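You operate a simulated robot arm through the tools that you are given. There is no shell and no other tool.

Carry out the task below with a simulated robot arm. There is one attempt and no reset: what you move stays moved.

## Task
Wrap the carton load's foot as its label says, then switch off.
Fine: Set the brake knob and count the layers by the label. Be clear of the turntable, load and film before you press start and while they turn. Stop, part the film with the square button, then switch off. Leave the speed at SLOW; snap no film, dent and drop nothing.

The check looks at the end state, three seconds after you hand in, the way a careful person would. Anything else that was tipped, shoved, dropped, spilled or broken makes it a failure.

## Robot
A 6-joint arm with a two-finger gripper, fixed in place. Base frame: the origin is on the floor under the middle of its stand, x ahead of it, y to its left, z up. Readings come in mm, degrees, newtons and seconds.
It reaches about 1637 mm from its shoulder. Its first joint turns from -166.0 to 166.0 degrees. Payload 3.43 kg.
Tool frame: the origin (TCP) lies between the finger pads and is the grasp point; the fingertips stand 20 mm ahead of it; z points along the fingers, y is the line along which they close. The gripper opens to 190 mm; its body begins 248 mm behind the TCP.
Orientation is that of the tool frame in the base frame, as a unit quaternion [x, y, z, w]. With the fingers straight down and closing along the base's y, the tool's x points along the base's -x, its y along +y and its z along -z.

## Interface
- The arm moves only by the tool arm_command. Its argument "series" is a list of rows, each a list of 6 numbers: the shift along the base's x, y, z in mm, then the turn, a rotation vector about the base's x, y, z in degrees. In form: [[x, y, z, wx, wy, wz], ...]. A call has 1 to 20 rows; each row shifts and turns the commanded pose from where the row before left it. "gripper" is the finger opening in mm, from 0 to 190, set as the call begins (left out, the last holds). A row lasts 0.2 s, in which the tool goes at most 50 mm and 8.6 degrees; a call with a longer step from one row to the next is refused whole, and so is a gripper value outside its range. Where a pose cannot be reached the arm comes as near as it can. A force on the tool above 90 N (or 10 N above the force at the start of the call, whichever is more), or a blocked arm, ends the call early, and 0.2 s more pass. The fingers move at their own pace (about 45 mm/s each) and stop on an object; they squeeze with about 32 N. The grip force told is the motor's: it shows also when the fingers shut on nothing. Time passes only in rows, and 0.2 s behind the last, so rows that do not move let the fingers close. It gives the time, the measured TCP pose, the force on the tool (base axes), the opening and the grip force at its end, in the units of the frame above (readings bear some noise), with the torque about the TCP (base axes, N m) and any sound that the robot's microphone picked up, and new pictures: "views" is both (left out), scene, wrist or none.
- Cameras (640 x 400 px; columns grow to the right, rows downward): "scene" is fixed at [401, -650.6, 1491.7]; the picture's right is [0.75, -0.66, 0.00], its down [-0.33, -0.37, -0.87] and it looks along [0.57, 0.65, -0.49] (base axes); focal length 320 px, centre (320, 200). "wrist" rides on the gripper at [70, -8, -288] in the tool frame; the picture's right is [0.12, 0.99, 0.00], its down [-0.96, 0.12, -0.25] and it looks along [-0.25, 0.03, 0.97] (tool axes); focal length 261 px, centre (320, 200). There is no depth. A picture from a camera that has moved, and an enlarged one, comes with that camera's place and axes in the base frame and with its lens. The place of the scene camera against the robot may be out by one fixed shift of up to 18 mm in any direction.
- raise_lower(by): slides the trunk up (or, below 0, down) by that many mm; the arm rides with it, the base frame stays. It gives what a move gives, with no picture.
- zoom(camera, box): a new picture of the part [left, top, right, bottom] of that camera's present view, enlarged. No time passes.
- finish_job(): hands the job in; it is judged then, once.

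Nothing tells you positions but the pictures and the camera data. Unless the task says otherwise, let go and move clear before handing in.

The tools are called after "Call:" as a command line: name --pt "numbers of a row" for each row, then --argument value for the rest, lists and objects as JSON in quotes. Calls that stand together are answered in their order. arm_command: Moves the arm, as the interface text tells. Its arguments: {"type":"object","properties":{"series":{"type":"array"},"gripper":{"type":"number"},"views":{"type":"string","enum":["both","scene","wrist","none"]}},"required":["series"]} The other tools are called the same way: raise_lower (by) moves the trunk up or down; zoom (camera, box) takes an enlarged picture of a part of a camera's view; finish_job () hands the job in.

At the start:

```text
clock: 0.0
ee_pos: [689.9, 101.2, 1299.7]
tcp_rot: [0.0, 1.0, 0.0, 0.0]
wrist_force: [0.5, 0.1, -0.3]
torque: [0.0, -0.02, 0.0]
grip_width: 190.3
grasp_force: 0.1
trunk travel left (down, up): [-175.0, 65.0]
```

scene: 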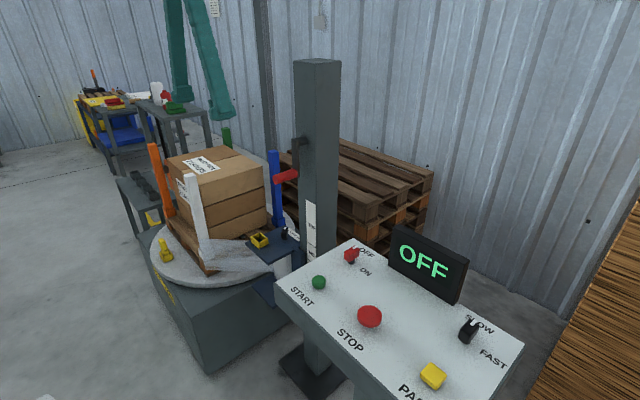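
wrist: 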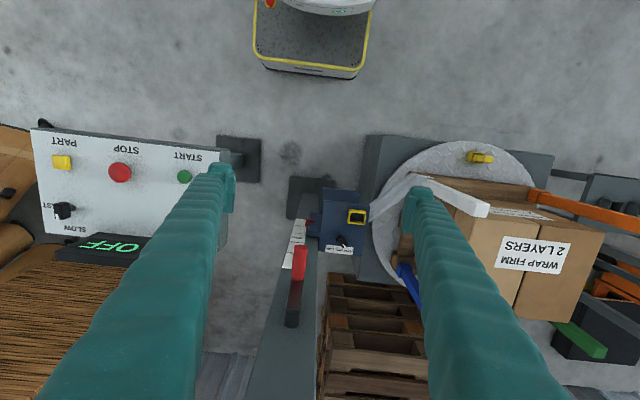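

The picture shows a stretch-wrap turntable with a carton load, a film carriage on a mast, and a console with switches. I'll zoom in on the label, the console and the carriage before moving anything.

Call:
zoom --camera "scene" --box '[140, 130, 300, 290]'

Call:
zoom --camera "scene" --box '[230, 180, 350, 280]'

Call:
zoom --camera "scene" --box '[270, 220, 530, 400]'

Call:
zoom --camera "wrist" --box '[260, 170, 380, 270]'

Call:
zoom --camera "wrist" --box '[360, 130, 640, 350]'

Call:
zoom --camera "wrist" --box '[20, 120, 240, 270]'

```text
2.50 times, centred on (220, 210) of scene
camera zoom: at [401.0, -650.6, 1491.7], right [0.75, -0.66, 0.0], down [-0.33, -0.37, -0.87], along [0.57, 0.65, -0.49], focal length 799 px, centre (570, 175)
```

zoom: 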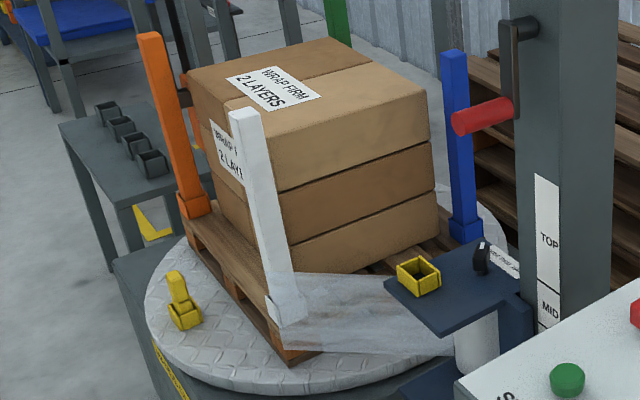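

```text
4.00 times, centred on (290, 230) of scene
camera zoom: at [401.0, -650.6, 1491.7], right [0.75, -0.66, 0.0], down [-0.33, -0.37, -0.87], along [0.57, 0.65, -0.49], focal length 1278 px, centre (440, 80)
```

zoom: 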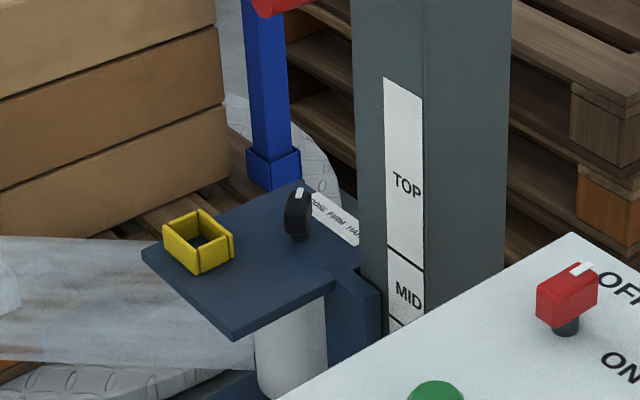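

```text
2.22 times, centred on (400, 310) of scene
camera zoom: at [401.0, -650.6, 1491.7], right [0.75, -0.66, 0.0], down [-0.33, -0.37, -0.87], along [0.57, 0.65, -0.49], focal length 710 px, centre (142, -44)
```

zoom: 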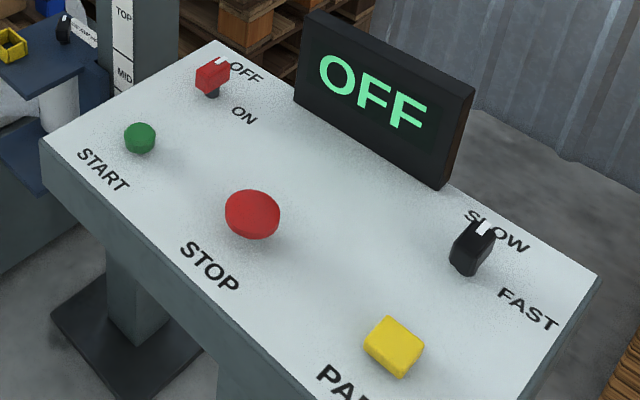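

```text
4.00 times, centred on (320, 220) of wrist
camera zoom: at [620.2, 91.2, 1587.4], right [-0.12, 0.99, 0.0], down [0.96, 0.12, 0.25], along [0.25, 0.03, -0.97], focal length 1043 px, centre (320, 120)
```

zoom: 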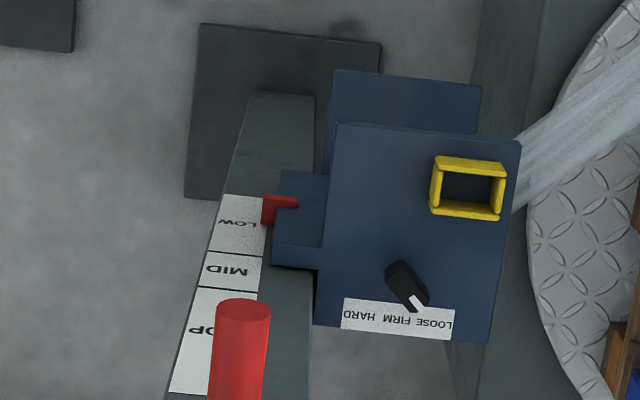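

```text
1.82 times, centred on (500, 240) of wrist
camera zoom: at [620.2, 91.2, 1587.4], right [-0.12, 0.99, 0.0], down [0.96, 0.12, 0.25], along [0.25, 0.03, -0.97], focal length 474 px, centre (-7, 127)
```

zoom: 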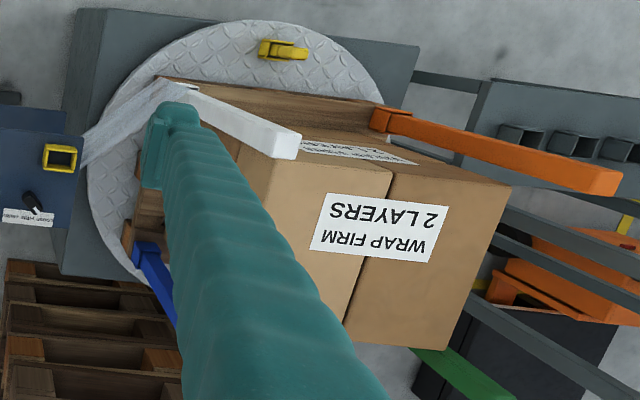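

```text
2.67 times, centred on (130, 195) of wrist
camera zoom: at [620.2, 91.2, 1587.4], right [-0.12, 0.99, 0.0], down [0.96, 0.12, 0.25], along [0.25, 0.03, -0.97], focal length 695 px, centre (827, 213)
```

zoom: 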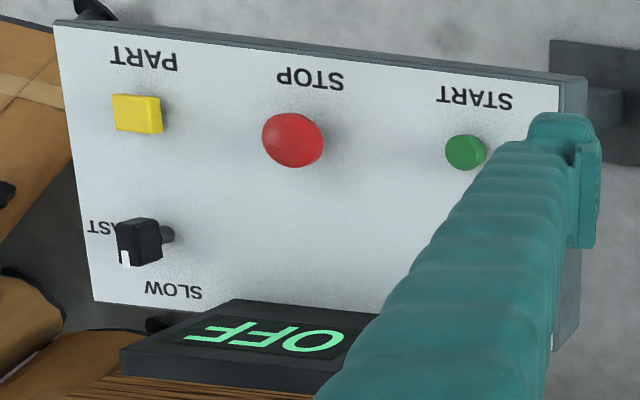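

The label reads WRAP FIRM, 2 LAYERS, and the film seems to run to the white post. I'll look closer at the brake knob, the carriage pointer, the film and the yellow clip.

Call:
zoom --camera "wrist" --box '[325, 225, 365, 250]'

Call:
zoom --camera "wrist" --box '[285, 190, 325, 215]'

Call:
zoom --camera "scene" --box '[270, 220, 310, 245]'

Call:
zoom --camera "scene" --box '[145, 225, 225, 275]'

Call:
zoom --camera "scene" --box '[180, 210, 308, 290]'

Call:
zoom --camera "scene" --box '[330, 230, 394, 270]'

Call:
zoom --camera "scene" --box '[440, 305, 520, 355]'

```text
16.00 times, centred on (345, 238) of wrist
camera zoom: at [620.2, 91.2, 1587.4], right [-0.12, 0.99, 0.0], down [0.96, 0.12, 0.25], along [0.25, 0.03, -0.97], focal length 4170 px, centre (-80, -400)
```

zoom: 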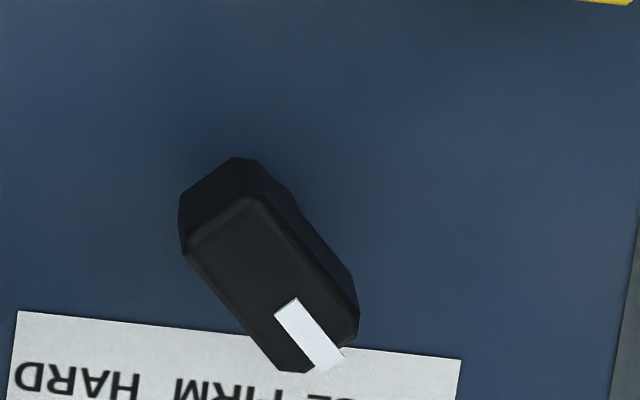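

```text
16.00 times, centred on (305, 202) of wrist
camera zoom: at [620.2, 91.2, 1587.4], right [-0.12, 0.99, 0.0], down [0.96, 0.12, 0.25], along [0.25, 0.03, -0.97], focal length 4170 px, centre (560, 160)
```

zoom: 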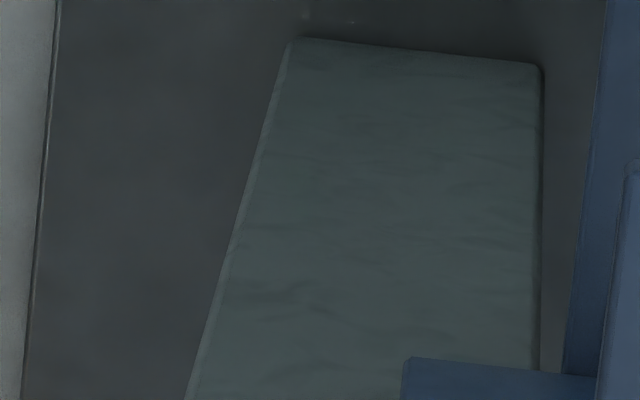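

```text
16.00 times, centred on (290, 232) of scene
camera zoom: at [401.0, -650.6, 1491.7], right [0.75, -0.66, 0.0], down [-0.33, -0.37, -0.87], along [0.57, 0.65, -0.49], focal length 5113 px, centre (800, -320)
```

zoom: 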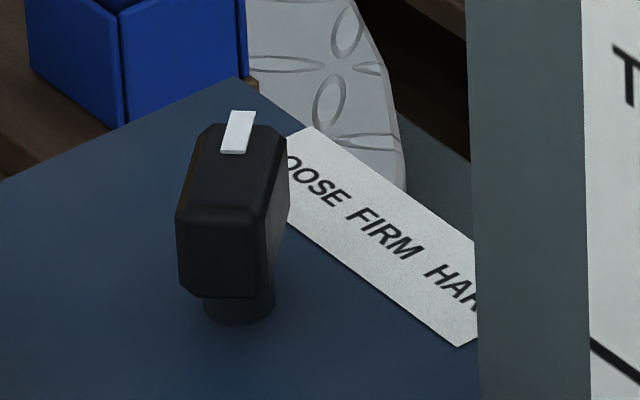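

```text
8.00 times, centred on (185, 250) of scene
camera zoom: at [401.0, -650.6, 1491.7], right [0.75, -0.66, 0.0], down [-0.33, -0.37, -0.87], along [0.57, 0.65, -0.49], focal length 2556 px, centre (1400, -200)
```

zoom: 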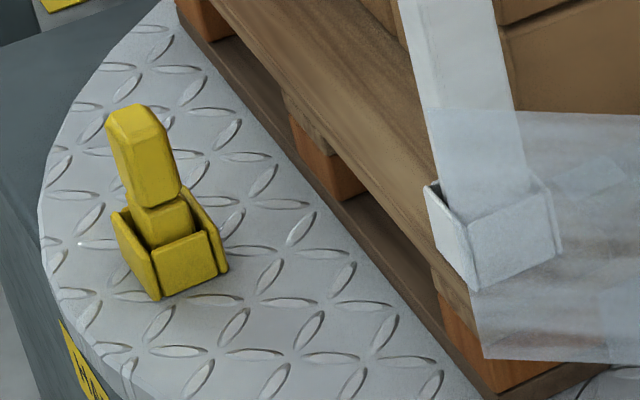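

```text
5.00 times, centred on (244, 250) of scene
camera zoom: at [401.0, -650.6, 1491.7], right [0.75, -0.66, 0.0], down [-0.33, -0.37, -0.87], along [0.57, 0.65, -0.49], focal length 1598 px, centre (700, -50)
```

zoom: 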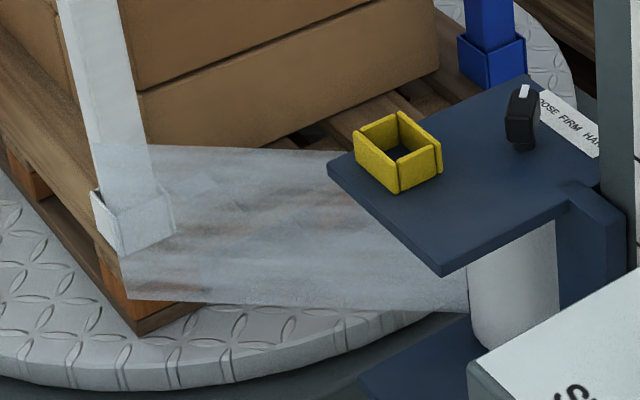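

```text
10.00 times, centred on (362, 250) of scene
camera zoom: at [401.0, -650.6, 1491.7], right [0.75, -0.66, 0.0], down [-0.33, -0.37, -0.87], along [0.57, 0.65, -0.49], focal length 3196 px, centre (-100, -300)
```

zoom: 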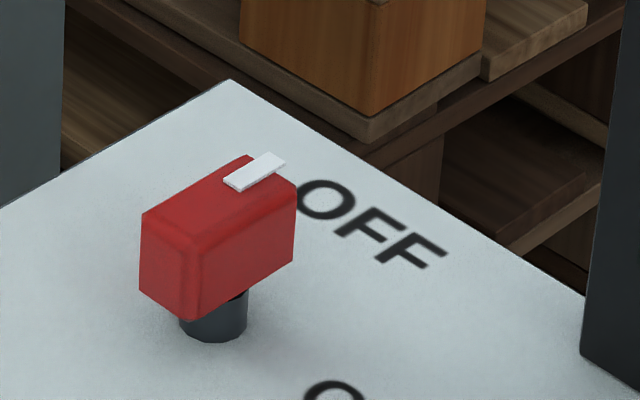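

```text
8.00 times, centred on (480, 330) of scene
camera zoom: at [401.0, -650.6, 1491.7], right [0.75, -0.66, 0.0], down [-0.33, -0.37, -0.87], along [0.57, 0.65, -0.49], focal length 2556 px, centre (-960, -840)
```

zoom: 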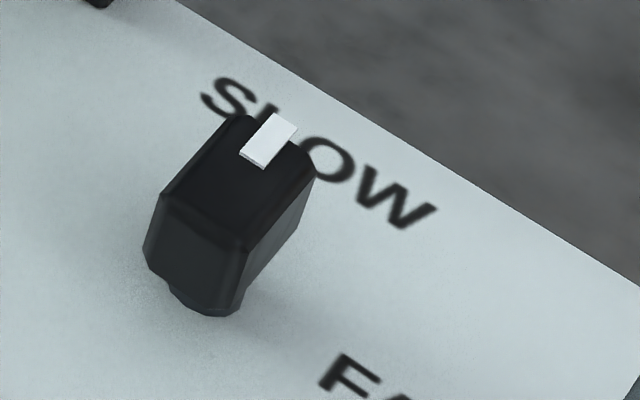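

There is a yellow peg in a socket on the turntable, a matching empty socket on the carriage, and a hazard plate on the turntable base. I'll read those before deciding what the peg is for.

Call:
zoom --camera "scene" --box '[146, 270, 194, 300]'

Call:
zoom --camera "scene" --box '[145, 230, 241, 350]'

Call:
zoom --camera "scene" --box '[120, 140, 184, 240]'

Call:
zoom --camera "wrist" --box '[440, 130, 520, 180]'

Call:
zoom --camera "wrist" --box '[285, 195, 375, 255]'

Call:
zoom --camera "scene" --box '[200, 0, 340, 60]'

Call:
zoom --camera "scene" --box '[60, 60, 240, 180]'

```text
13.33 times, centred on (170, 285) of scene
camera zoom: at [401.0, -650.6, 1491.7], right [0.75, -0.66, 0.0], down [-0.33, -0.37, -0.87], along [0.57, 0.65, -0.49], focal length 4261 px, centre (2320, -933)
```

zoom: 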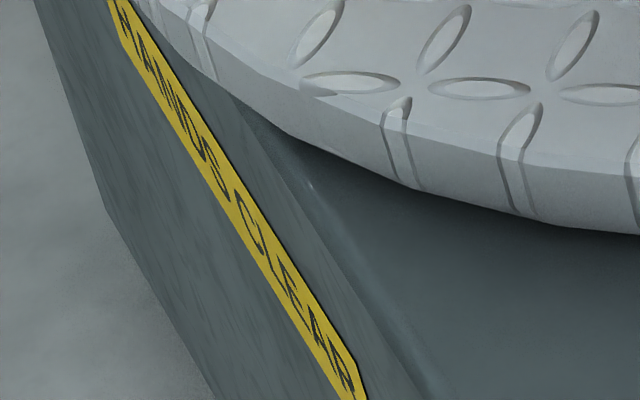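

```text
3.33 times, centred on (193, 290) of scene
camera zoom: at [401.0, -650.6, 1491.7], right [0.75, -0.66, 0.0], down [-0.33, -0.37, -0.87], along [0.57, 0.65, -0.49], focal length 1065 px, centre (743, -100)
```

zoom: 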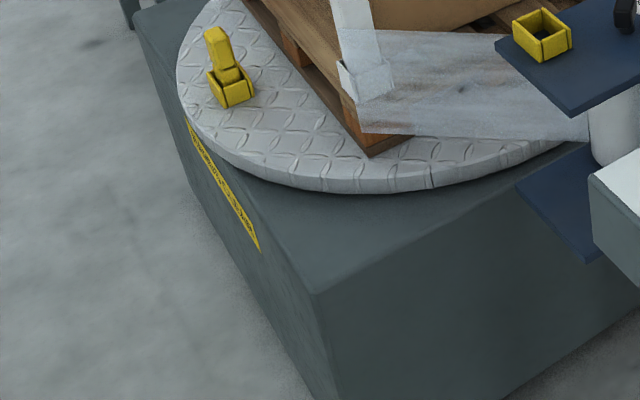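

```text
4.00 times, centred on (152, 190) of scene
camera zoom: at [401.0, -650.6, 1491.7], right [0.75, -0.66, 0.0], down [-0.33, -0.37, -0.87], along [0.57, 0.65, -0.49], focal length 1278 px, centre (992, 240)
```

zoom: 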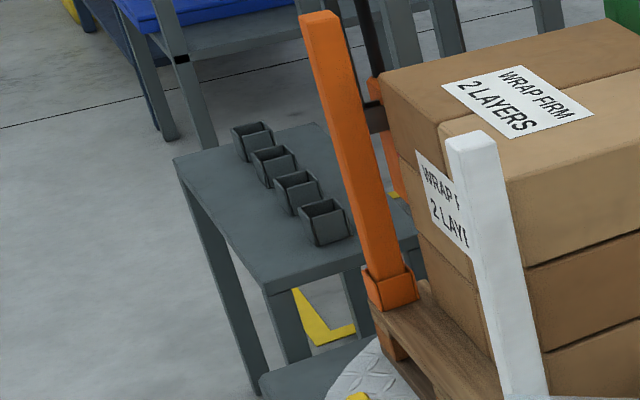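

```text
8.00 times, centred on (480, 155) of wrist
camera zoom: at [620.2, 91.2, 1587.4], right [-0.12, 0.99, 0.0], down [0.96, 0.12, 0.25], along [0.25, 0.03, -0.97], focal length 2085 px, centre (-960, 560)
```

zoom: 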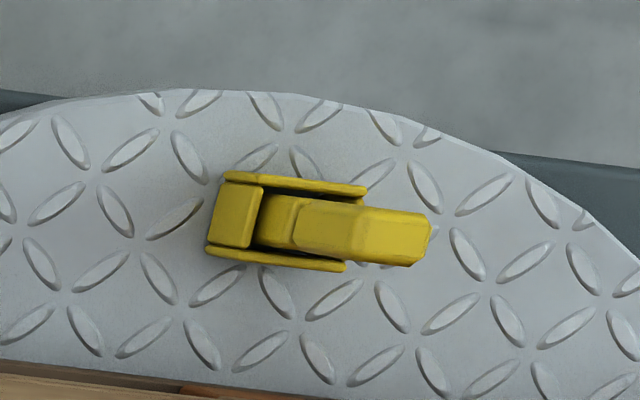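

```text
6.67 times, centred on (330, 225) of wrist
camera zoom: at [620.2, 91.2, 1587.4], right [-0.12, 0.99, 0.0], down [0.96, 0.12, 0.25], along [0.25, 0.03, -0.97], focal length 1738 px, centre (253, 33)
```

zoom: 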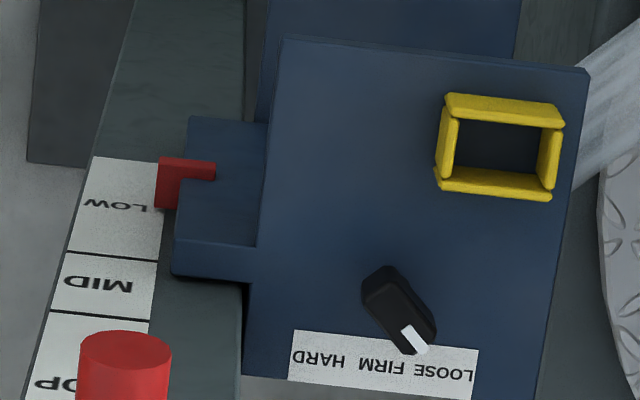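

```text
4.57 times, centred on (270, 30) of scene
camera zoom: at [401.0, -650.6, 1491.7], right [0.75, -0.66, 0.0], down [-0.33, -0.37, -0.87], along [0.57, 0.65, -0.49], focal length 1461 px, centre (549, 977)
```

zoom: 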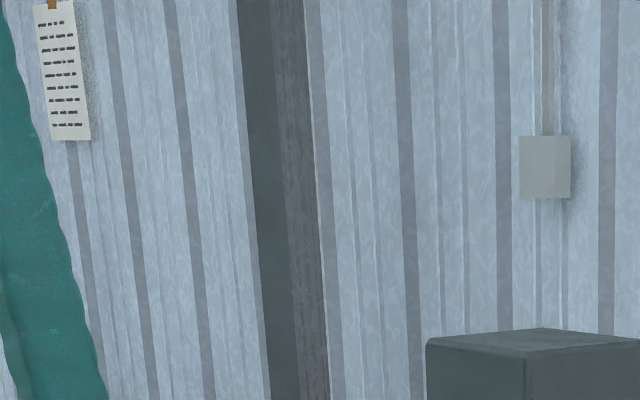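

```text
3.33 times, centred on (150, 120) of scene
camera zoom: at [401.0, -650.6, 1491.7], right [0.75, -0.66, 0.0], down [-0.33, -0.37, -0.87], along [0.57, 0.65, -0.49], focal length 1065 px, centre (887, 467)
```

zoom: 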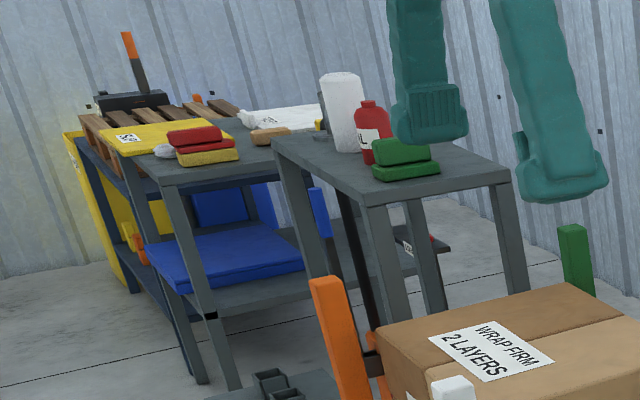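

The hazard strip has text I can only partly read, so I'll enlarge it further.

Call:
zoom --camera "scene" --box '[152, 266, 168, 286]'

Call:
zoom --camera "scene" --box '[160, 278, 180, 306]'

Call:
zoom --camera "scene" --box '[140, 205, 165, 235]'

Call:
zoom --camera "wrist" --box '[370, 130, 530, 230]'

```text
16.00 times, centred on (160, 276) of scene
camera zoom: at [401.0, -650.6, 1491.7], right [0.75, -0.66, 0.0], down [-0.33, -0.37, -0.87], along [0.57, 0.65, -0.49], focal length 5113 px, centre (2880, -1016)
```

zoom: 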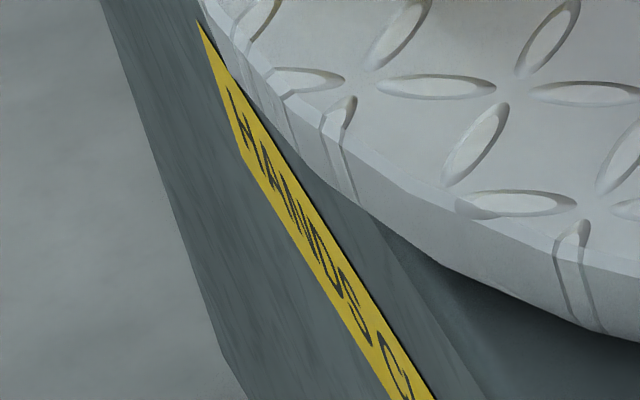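

```text
14.29 times, centred on (170, 292) of scene
camera zoom: at [401.0, -650.6, 1491.7], right [0.75, -0.66, 0.0], down [-0.33, -0.37, -0.87], along [0.57, 0.65, -0.49], focal length 4565 px, centre (2463, -1114)
```

zoom: 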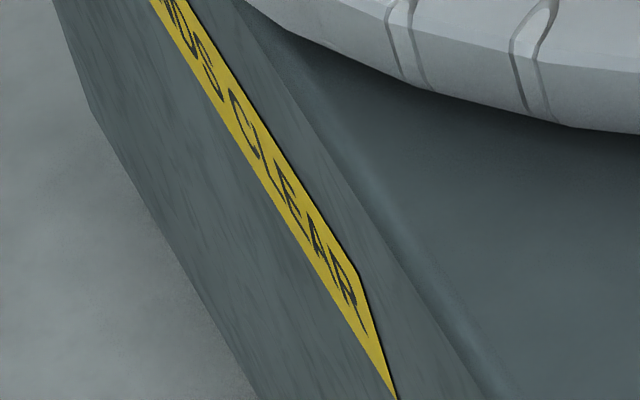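

```text
13.33 times, centred on (152, 220) of scene
camera zoom: at [401.0, -650.6, 1491.7], right [0.75, -0.66, 0.0], down [-0.33, -0.37, -0.87], along [0.57, 0.65, -0.49], focal length 4261 px, centre (2553, -67)
```

zoom: 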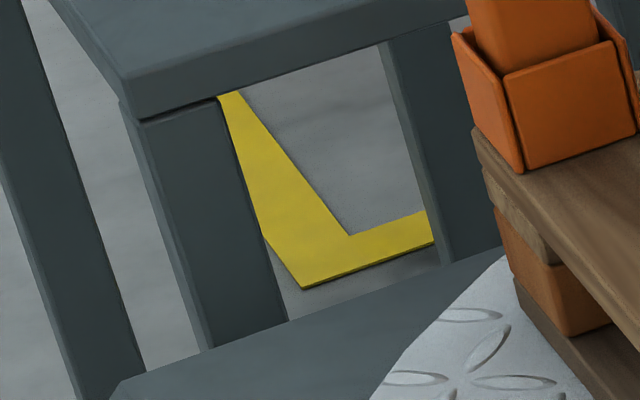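

```text
4.00 times, centred on (450, 180) of wrist
camera zoom: at [620.2, 91.2, 1587.4], right [-0.12, 0.99, 0.0], down [0.96, 0.12, 0.25], along [0.25, 0.03, -0.97], focal length 1043 px, centre (-200, 280)
```

zoom: 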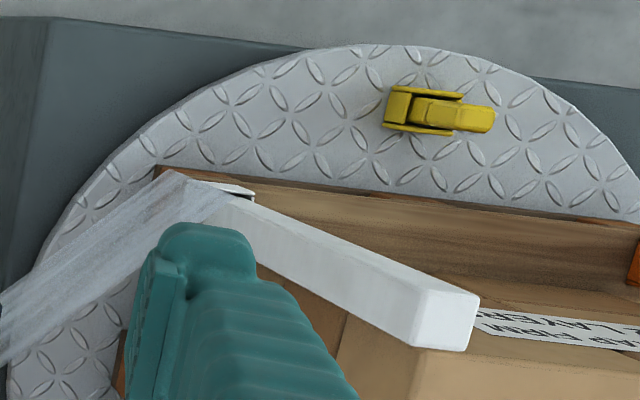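

The strip says HANDS CLEAR. I make out a loose yellow peg in its socket on the turntable at about (638, 721), with its top near z 616. The film band spans about z 515 to 690, so turning would snag the film on the peg. I'll go above it for a closer look first.

Call:
arm_command --pt "-13.57 42.79 -10.71 0 0 0" --pt "-13.57 42.79 -10.71 0 0 0" --pt "-13.57 42.79 -10.71 0 0 0" --pt "-13.57 42.79 -10.71 0 0 0" --pt "-13.57 42.79 -10.71 0 0 0" --pt "-13.57 42.79 -10.71 0 0 0" --pt "-13.57 42.79 -10.71 0 0 0" --pt "-13.57 42.79 -10.71 0 0 0" --pt "-13.57 42.79 -10.71 0 0 0" --pt "-13.57 42.79 -10.71 0 0 0" --pt "-13.57 42.79 -10.71 0 0 0" --pt "-13.57 42.79 -10.71 0 0 0" --pt "-13.57 42.79 -10.71 0 0 0" --pt "-13.57 42.79 -10.71 0 0 0"

```text
clock: 3.0
ee_pos: [502.3, 700.1, 1148.6]
tcp_rot: [0.0, 1.0, 0.001, -0.001]
wrist_force: [-0.1, -1.0, 0.5]
torque: [0.22, 0.01, 0.0]
grip_width: 190.0
grasp_force: 0.0
trunk travel left (down, up): [-175.0, 65.0]
camera wrist: at [431.1, 690.0, 1437.6], right [-0.12, 0.99, 0.0], down [0.96, 0.11, 0.25], along [0.25, 0.03, -0.97], focal length 261 px, centre (320, 200)
```

scene: 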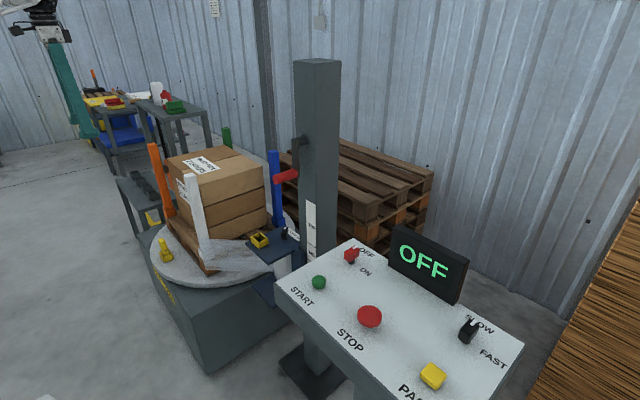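
wrist: 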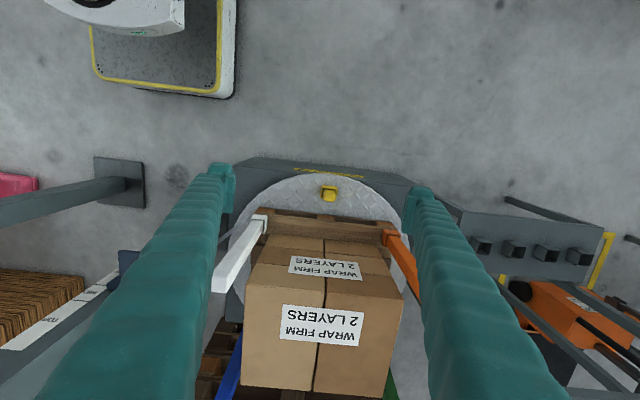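

Call:
zoom --camera "wrist" --box '[308, 180, 348, 205]'

Call:
zoom --camera "wrist" --box '[220, 150, 420, 275]'

Call:
zoom --camera "scene" --box '[150, 230, 180, 270]'

```text
16.00 times, centred on (328, 192) of wrist
camera zoom: at [431.1, 690.0, 1437.6], right [-0.12, 0.99, 0.0], down [0.96, 0.11, 0.25], along [0.25, 0.03, -0.97], focal length 4170 px, centre (192, 320)
```

zoom: 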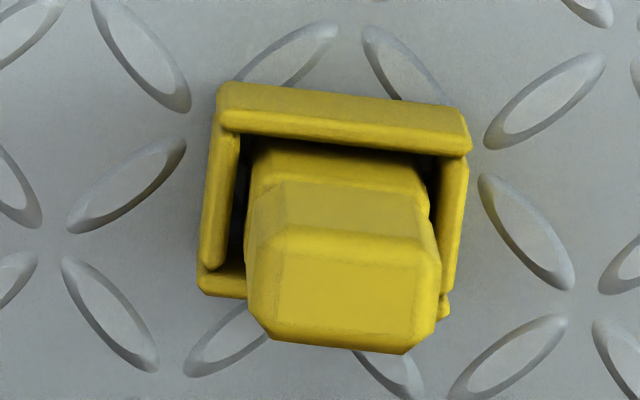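

```text
3.20 times, centred on (320, 212) of wrist
camera zoom: at [431.1, 690.0, 1437.6], right [-0.12, 0.99, 0.0], down [0.96, 0.11, 0.25], along [0.25, 0.03, -0.97], focal length 834 px, centre (320, 160)
```

zoom: 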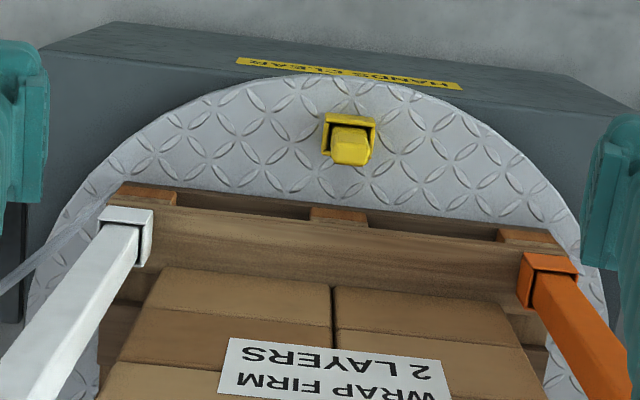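

```text
10.00 times, centred on (165, 250) of scene
camera zoom: at [401.0, -650.6, 1491.7], right [0.75, -0.66, 0.0], down [-0.33, -0.37, -0.87], along [0.57, 0.65, -0.49], focal length 3196 px, centre (1870, -300)
```

zoom: 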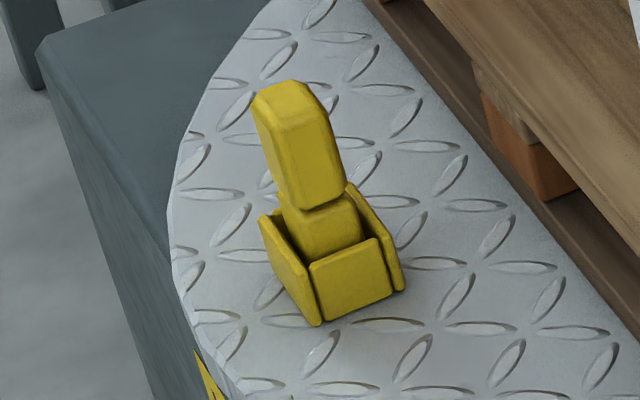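

The peg is a small block handle in a tight, nearly axis-aligned socket. I want to know the gripper's own size before working near the load, so I'll look at it in the scene view.

Call:
zoom --camera "scene" --box '[0, 0, 128, 150]'

Call:
zoom --camera "wrist" --box '[0, 0, 640, 400]'

```text
2.67 times, centred on (64, 75) of scene
camera zoom: at [401.0, -650.6, 1491.7], right [0.75, -0.66, 0.0], down [-0.33, -0.37, -0.87], along [0.57, 0.65, -0.49], focal length 852 px, centre (1003, 533)
```

zoom: 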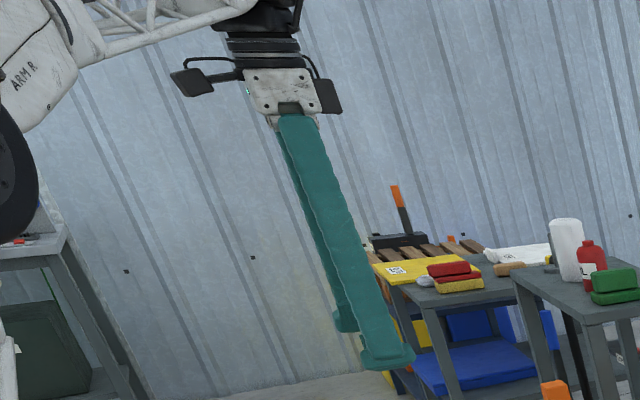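

```text
1.00 times, centred on (320, 200) of wrist (not enlarged: the box is as wide or as high as the picture)
camera zoom: at [431.1, 690.0, 1437.6], right [-0.12, 0.99, 0.0], down [0.96, 0.11, 0.25], along [0.25, 0.03, -0.97], focal length 261 px, centre (320, 200)
```

zoom: 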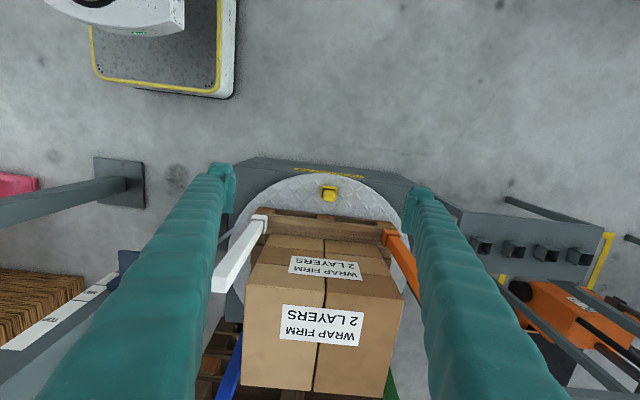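

The gripper body extends about 100 mm to either side at its top, so I'll lean it 15 degrees back from the load. From two wrist views the peg's top is near (643, 746, 583), and I'll go down over it for a close look.

Call:
arm_command --pt "14.1 4.6 -38.9 0 -1.5 0" --pt "14.1 4.6 -38.9 0 -1.5 0" --pt "14.1 4.6 -38.9 0 -1.5 0" --pt "14.1 4.6 -38.9 0 -1.5 0" --pt "14.1 4.6 -38.9 0 -1.5 0" --pt "14.1 4.6 -38.9 0 -1.5 0" --pt "14.1 4.6 -38.9 0 -1.5 0" --pt "14.1 4.6 -38.9 0 -1.5 0" --pt "14.1 4.6 -38.9 0 -1.5 0" --pt "14.1 4.6 -38.9 0 -1.5 0" --gripper 110

```text
clock: 5.2
ee_pos: [640.0, 747.4, 759.7]
tcp_rot: [0.0, 0.991, 0.0, 0.131]
wrist_force: [-0.3, -0.8, 1.0]
torque: [0.08, -0.01, 0.01]
grip_width: 109.9
grasp_force: 0.2
trunk travel left (down, up): [-175.0, 65.0]
camera wrist: at [497.3, 737.6, 1018.5], right [-0.11, 0.99, -0.03], down [0.86, 0.12, 0.49], along [0.49, 0.03, -0.87], focal length 261 px, centre (320, 200)
```

scene: 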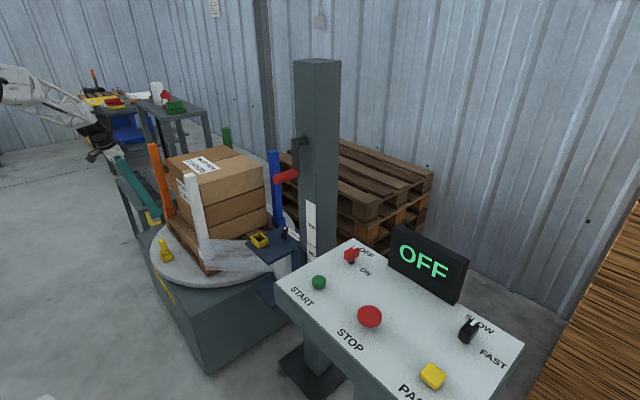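
wrist: 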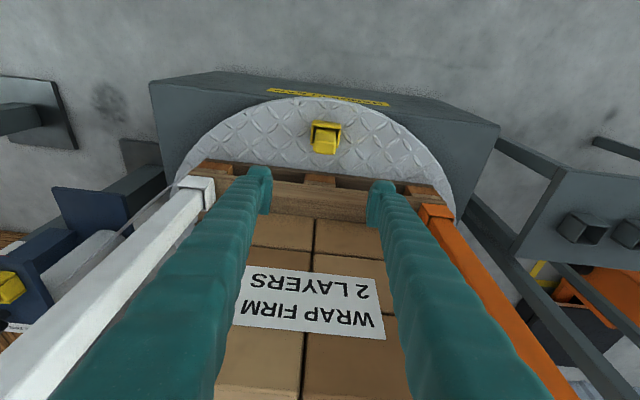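

Call:
zoom --camera "wrist" --box '[296, 110, 360, 165]'

Call:
zoom --camera "scene" --box '[80, 110, 240, 290]'

```text
7.27 times, centred on (328, 138) of wrist
camera zoom: at [497.3, 737.6, 1018.5], right [-0.11, 0.99, -0.03], down [0.86, 0.12, 0.49], along [0.49, 0.03, -0.87], focal length 1896 px, centre (262, 654)
```

zoom: 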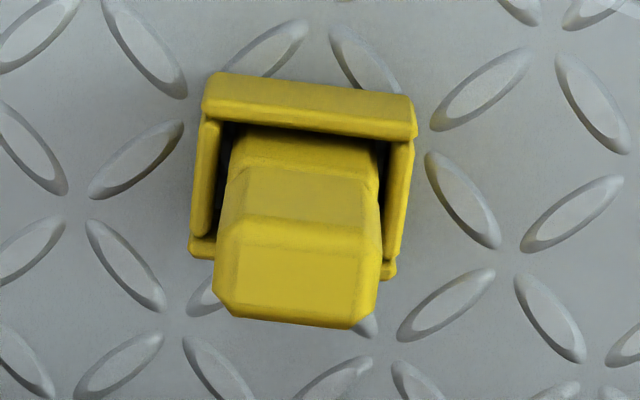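

```text
2.22 times, centred on (160, 200) of scene
camera zoom: at [401.0, -650.6, 1491.7], right [0.75, -0.66, 0.0], down [-0.33, -0.37, -0.87], along [0.57, 0.65, -0.49], focal length 710 px, centre (676, 200)
```

zoom: 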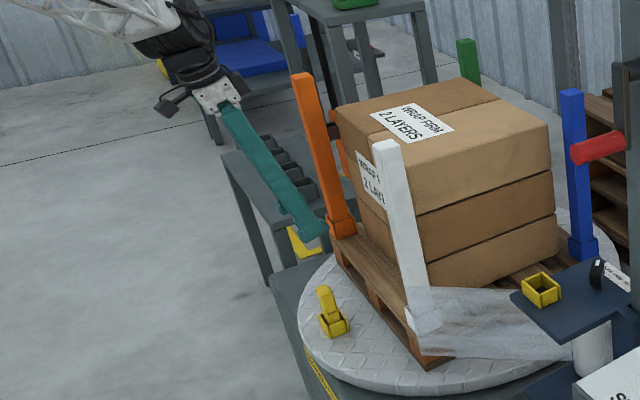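

The peg's top sits at about (637, 749, 590) and it lines up with the base axes. I'll descend most of the way and check alignment again before straddling it.

Call:
arm_command --pt "-0.5 0.9 -29 0 0 0" --pt "-0.5 0.9 -29 0 0 0" --pt "-0.5 0.9 -29 0 0 0" --pt "-0.5 0.8 -28 0 0 0" --gripper 100 --views "wrist"

Call:
zoom --camera "wrist" --box '[250, 100, 410, 220]'

Call:
zoom --camera "scene" --box '[100, 160, 220, 280]'

```text
clock: 6.2
ee_pos: [639.3, 747.7, 645.0]
tcp_rot: [0.001, 0.991, -0.001, 0.131]
wrist_force: [-0.7, 0.3, 0.6]
torque: [0.01, -0.01, -0.01]
grip_width: 99.8
grasp_force: 0.1
trunk travel left (down, up): [-175.0, 65.0]
camera wrist: at [496.6, 739.2, 904.2], right [-0.11, 0.99, -0.03], down [0.87, 0.11, 0.49], along [0.49, 0.03, -0.87], focal length 261 px, centre (320, 200)
```

wrist: 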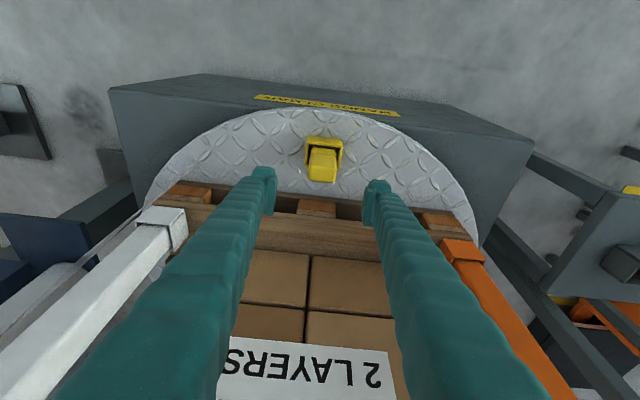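

```text
3.33 times, centred on (330, 160) of wrist
camera zoom: at [496.6, 739.2, 904.2], right [-0.11, 0.99, -0.03], down [0.87, 0.11, 0.49], along [0.49, 0.03, -0.87], focal length 869 px, centre (287, 333)
```

zoom: 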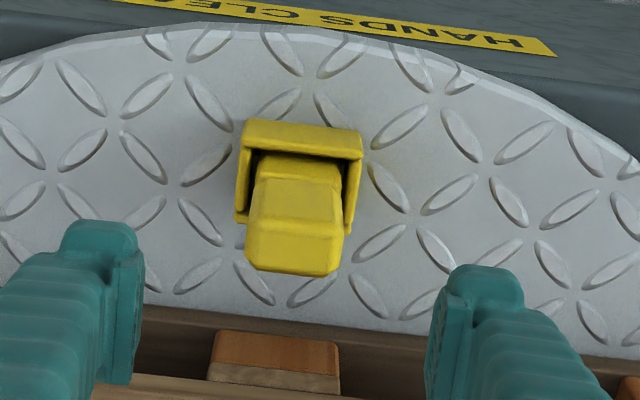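

```text
3.33 times, centred on (160, 220) of scene
camera zoom: at [401.0, -650.6, 1491.7], right [0.75, -0.66, 0.0], down [-0.33, -0.37, -0.87], along [0.57, 0.65, -0.49], focal length 1065 px, centre (853, 133)
```

zoom: 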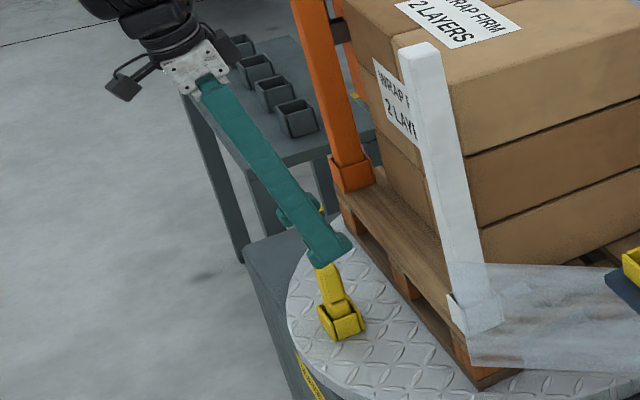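

The peg centre is about (635, 749) with its top at z 593, and the fingers straddle it evenly. I'll descend to grasp height and then close.

Call:
arm_command --pt "-0.8 0.1 -18.5 0 0 0" --pt "-0.8 0.2 -18.5 0 0 0" --pt "-0.8 0.1 -18.5 0 0 0" --pt "-0.8 0.1 -18.5 0 0 0" --pt "0 0 0 0 0 0"

Call:
zoom --camera "wrist" --box '[240, 120, 400, 240]'

Call:
zoom --camera "scene" --box '[100, 190, 196, 280]'

```text
clock: 7.4
ee_pos: [636.1, 751.2, 572.3]
tcp_rot: [-0.001, 0.991, 0.001, 0.131]
wrist_force: [0.3, -0.6, -0.8]
torque: [0.04, -0.03, -0.01]
grip_width: 99.7
grasp_force: 0.0
trunk travel left (down, up): [-175.0, 65.0]
camera wrist: at [494.0, 740.8, 831.9], right [-0.11, 0.99, -0.03], down [0.87, 0.12, 0.49], along [0.49, 0.03, -0.87], focal length 261 px, centre (320, 200)
```

scene: 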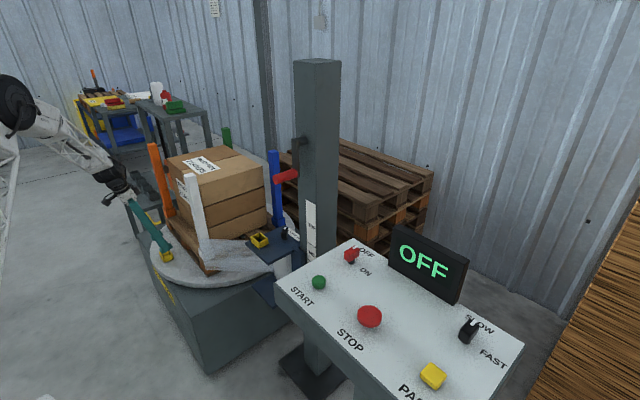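
wrist: 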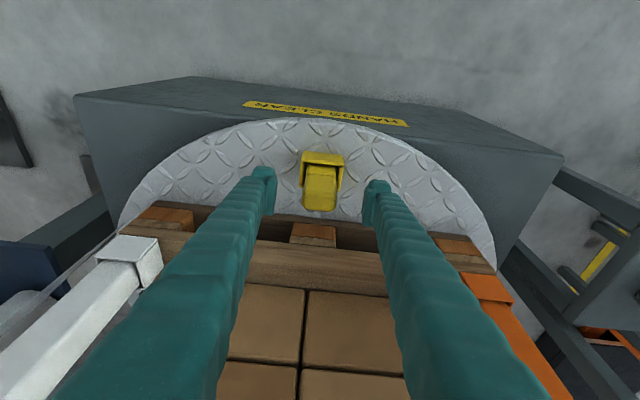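

```text
3.33 times, centred on (320, 180) of wrist
camera zoom: at [494.0, 740.8, 831.9], right [-0.11, 0.99, -0.03], down [0.87, 0.12, 0.49], along [0.49, 0.03, -0.87], focal length 869 px, centre (320, 267)
```

zoom: 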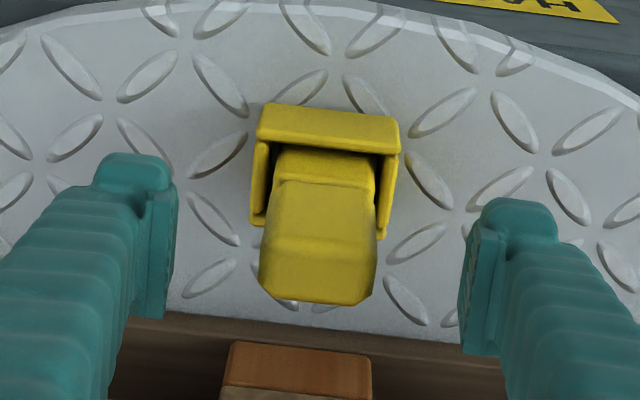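

```text
4.44 times, centred on (148, 235) of scene
camera zoom: at [401.0, -650.6, 1491.7], right [0.75, -0.66, 0.0], down [-0.33, -0.37, -0.87], along [0.57, 0.65, -0.49], focal length 1420 px, centre (1084, 44)
```

zoom: 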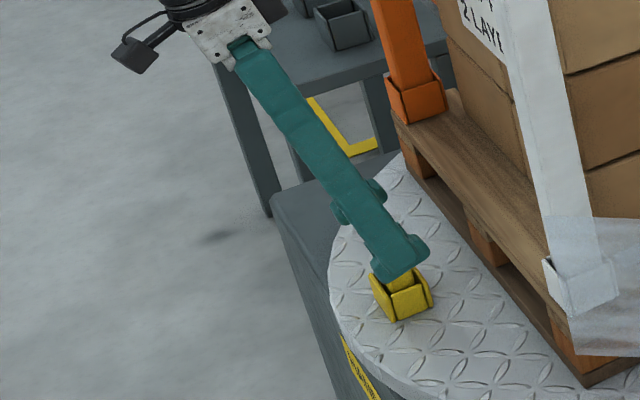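

The pads are about 4 mm too far toward the load and 1.5 mm off centre in y. I'll correct that and close on the peg.

Call:
arm_command --pt "-2 -0.8 0 0 0 0" --pt "-2 -0.7 0 0 0 0" --pt "0 0 0 0 0 0" --gripper 60 --views "none"

Call:
zoom --camera "wrist" --box '[256, 140, 384, 220]'

```text
clock: 8.2
ee_pos: [631.9, 748.7, 572.5]
tcp_rot: [0.0, 0.992, 0.001, 0.13]
wrist_force: [-0.2, 0.1, -0.1]
torque: [0.01, 0.01, 0.01]
grip_width: 60.0
grasp_force: 0.0
trunk travel left (down, up): [-175.0, 65.0]
```

```text
5.00 times, centred on (320, 180) of wrist
camera zoom: at [490.0, 738.7, 831.4], right [-0.11, 0.99, -0.03], down [0.87, 0.12, 0.49], along [0.49, 0.03, -0.87], focal length 1303 px, centre (320, 300)
```

zoom: 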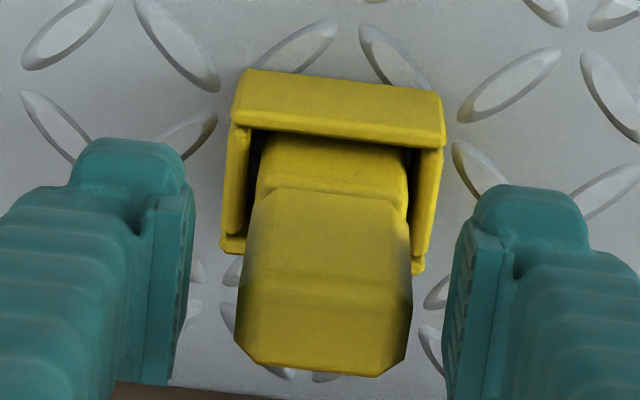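

Well centred now; closing on the peg.

Call:
arm_command --pt "0 0 0 0 0 0" --pt "0 0 0 0 0 0" --pt "0 0 0 0 0 0" --pt "0 0 0 0 0 0" --pt "0 0 0 0 0 0" --gripper 15

Call:
zoom --camera "wrist" --box '[256, 140, 384, 220]'

```text
clock: 9.4
ee_pos: [632.4, 749.4, 570.4]
tcp_rot: [0.0, 0.991, 0.0, 0.131]
wrist_force: [0.1, 0.2, 0.5]
torque: [0.01, -0.01, -0.01]
grip_width: 38.5
grasp_force: 31.8
trunk travel left (down, up): [-175.0, 65.0]
camera wrist: at [490.0, 738.8, 831.5], right [-0.11, 0.99, -0.03], down [0.87, 0.12, 0.49], along [0.49, 0.03, -0.87], focal length 261 px, centre (320, 200)
```

scene: 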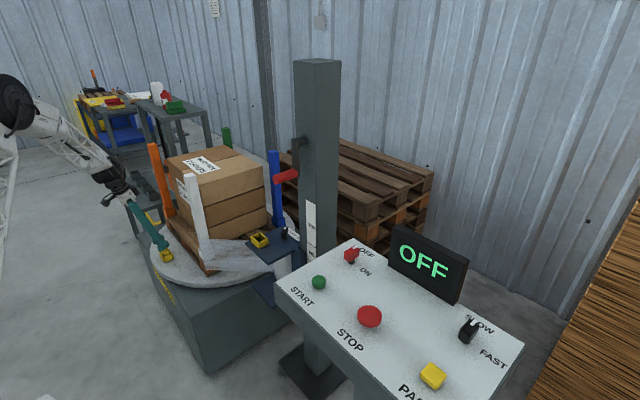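
wrist: 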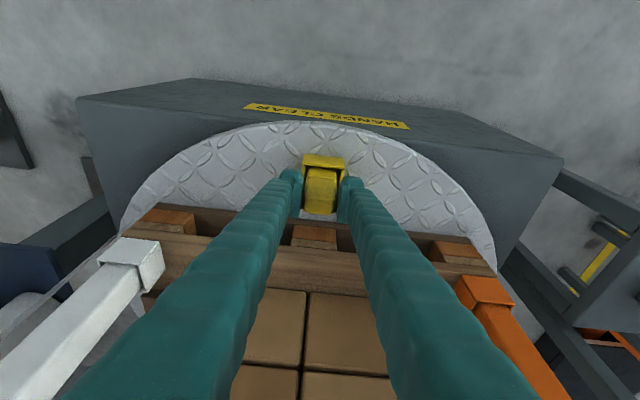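

```text
5.00 times, centred on (320, 180) of wrist
camera zoom: at [490.0, 738.8, 831.5], right [-0.11, 0.99, -0.03], down [0.87, 0.12, 0.49], along [0.49, 0.03, -0.87], focal length 1303 px, centre (320, 300)
```

zoom: 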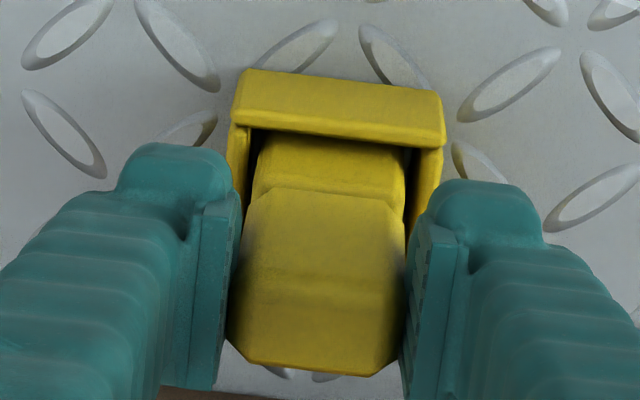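

The peg is gripped at 38.5 mm. Lifting it straight up out of the socket.

Call:
arm_command --pt "0 0 6 0 0 0" --pt "0 0 12 0 0 0" --pt "0 0 18 0 0 0" --pt "0 0 24 0 0 0" --pt "0 0 30 0 0 0" --pt "0 0 30 0 0 0"

Call:
zoom --camera "wrist" --box '[256, 120, 384, 220]'

Call:
zoom --camera "scene" --box '[110, 180, 206, 280]'

```text
clock: 10.8
ee_pos: [632.1, 749.7, 690.6]
tcp_rot: [0.0, 0.991, -0.001, 0.131]
wrist_force: [0.3, -0.7, -0.6]
torque: [-0.05, 0.02, 0.0]
grip_width: 38.6
grasp_force: 32.3
trunk travel left (down, up): [-175.0, 65.0]
camera wrist: at [490.1, 740.0, 950.2], right [-0.11, 0.99, -0.03], down [0.87, 0.12, 0.49], along [0.49, 0.03, -0.87], focal length 261 px, centre (320, 200)
```

scene: 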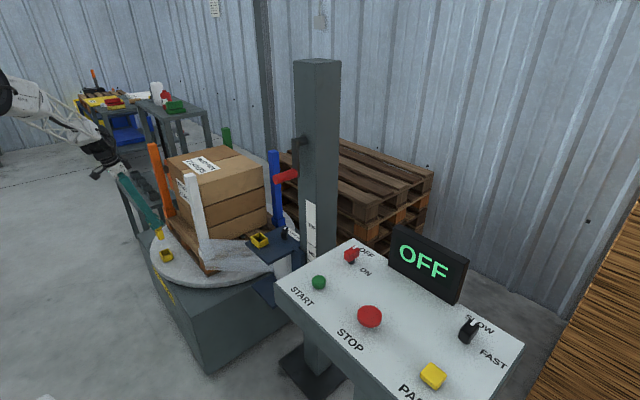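
wrist: 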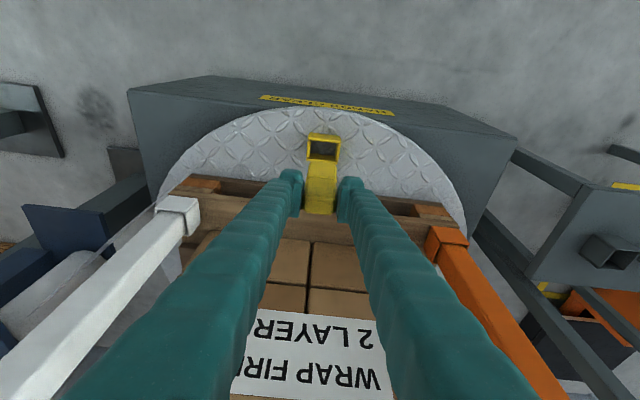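

```text
4.00 times, centred on (320, 170) of wrist
camera zoom: at [490.1, 740.0, 950.2], right [-0.11, 0.99, -0.03], down [0.87, 0.12, 0.49], along [0.49, 0.03, -0.87], focal length 1043 px, centre (320, 320)
```

zoom: 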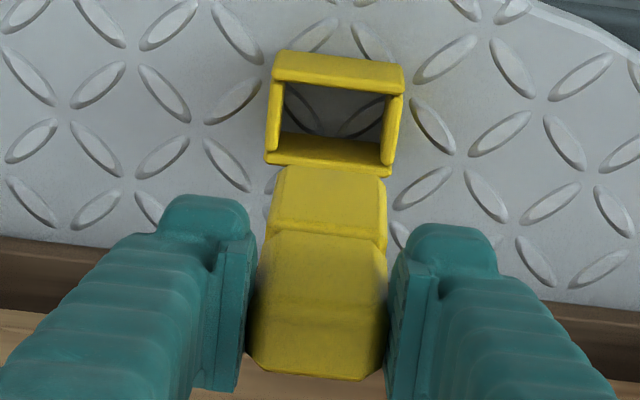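

```text
4.00 times, centred on (158, 230) of scene
camera zoom: at [401.0, -650.6, 1491.7], right [0.75, -0.66, 0.0], down [-0.33, -0.37, -0.87], along [0.57, 0.65, -0.49], focal length 1278 px, centre (968, 80)
```

zoom: 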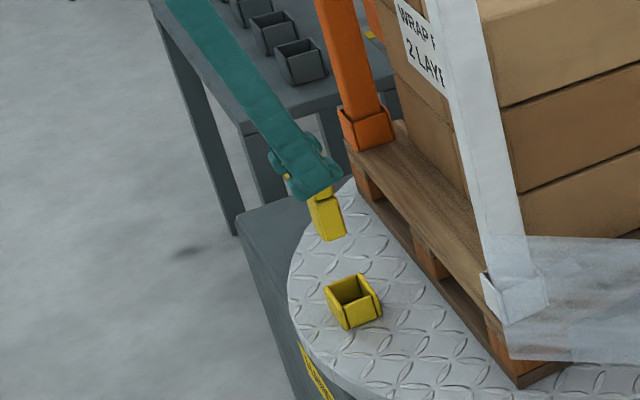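

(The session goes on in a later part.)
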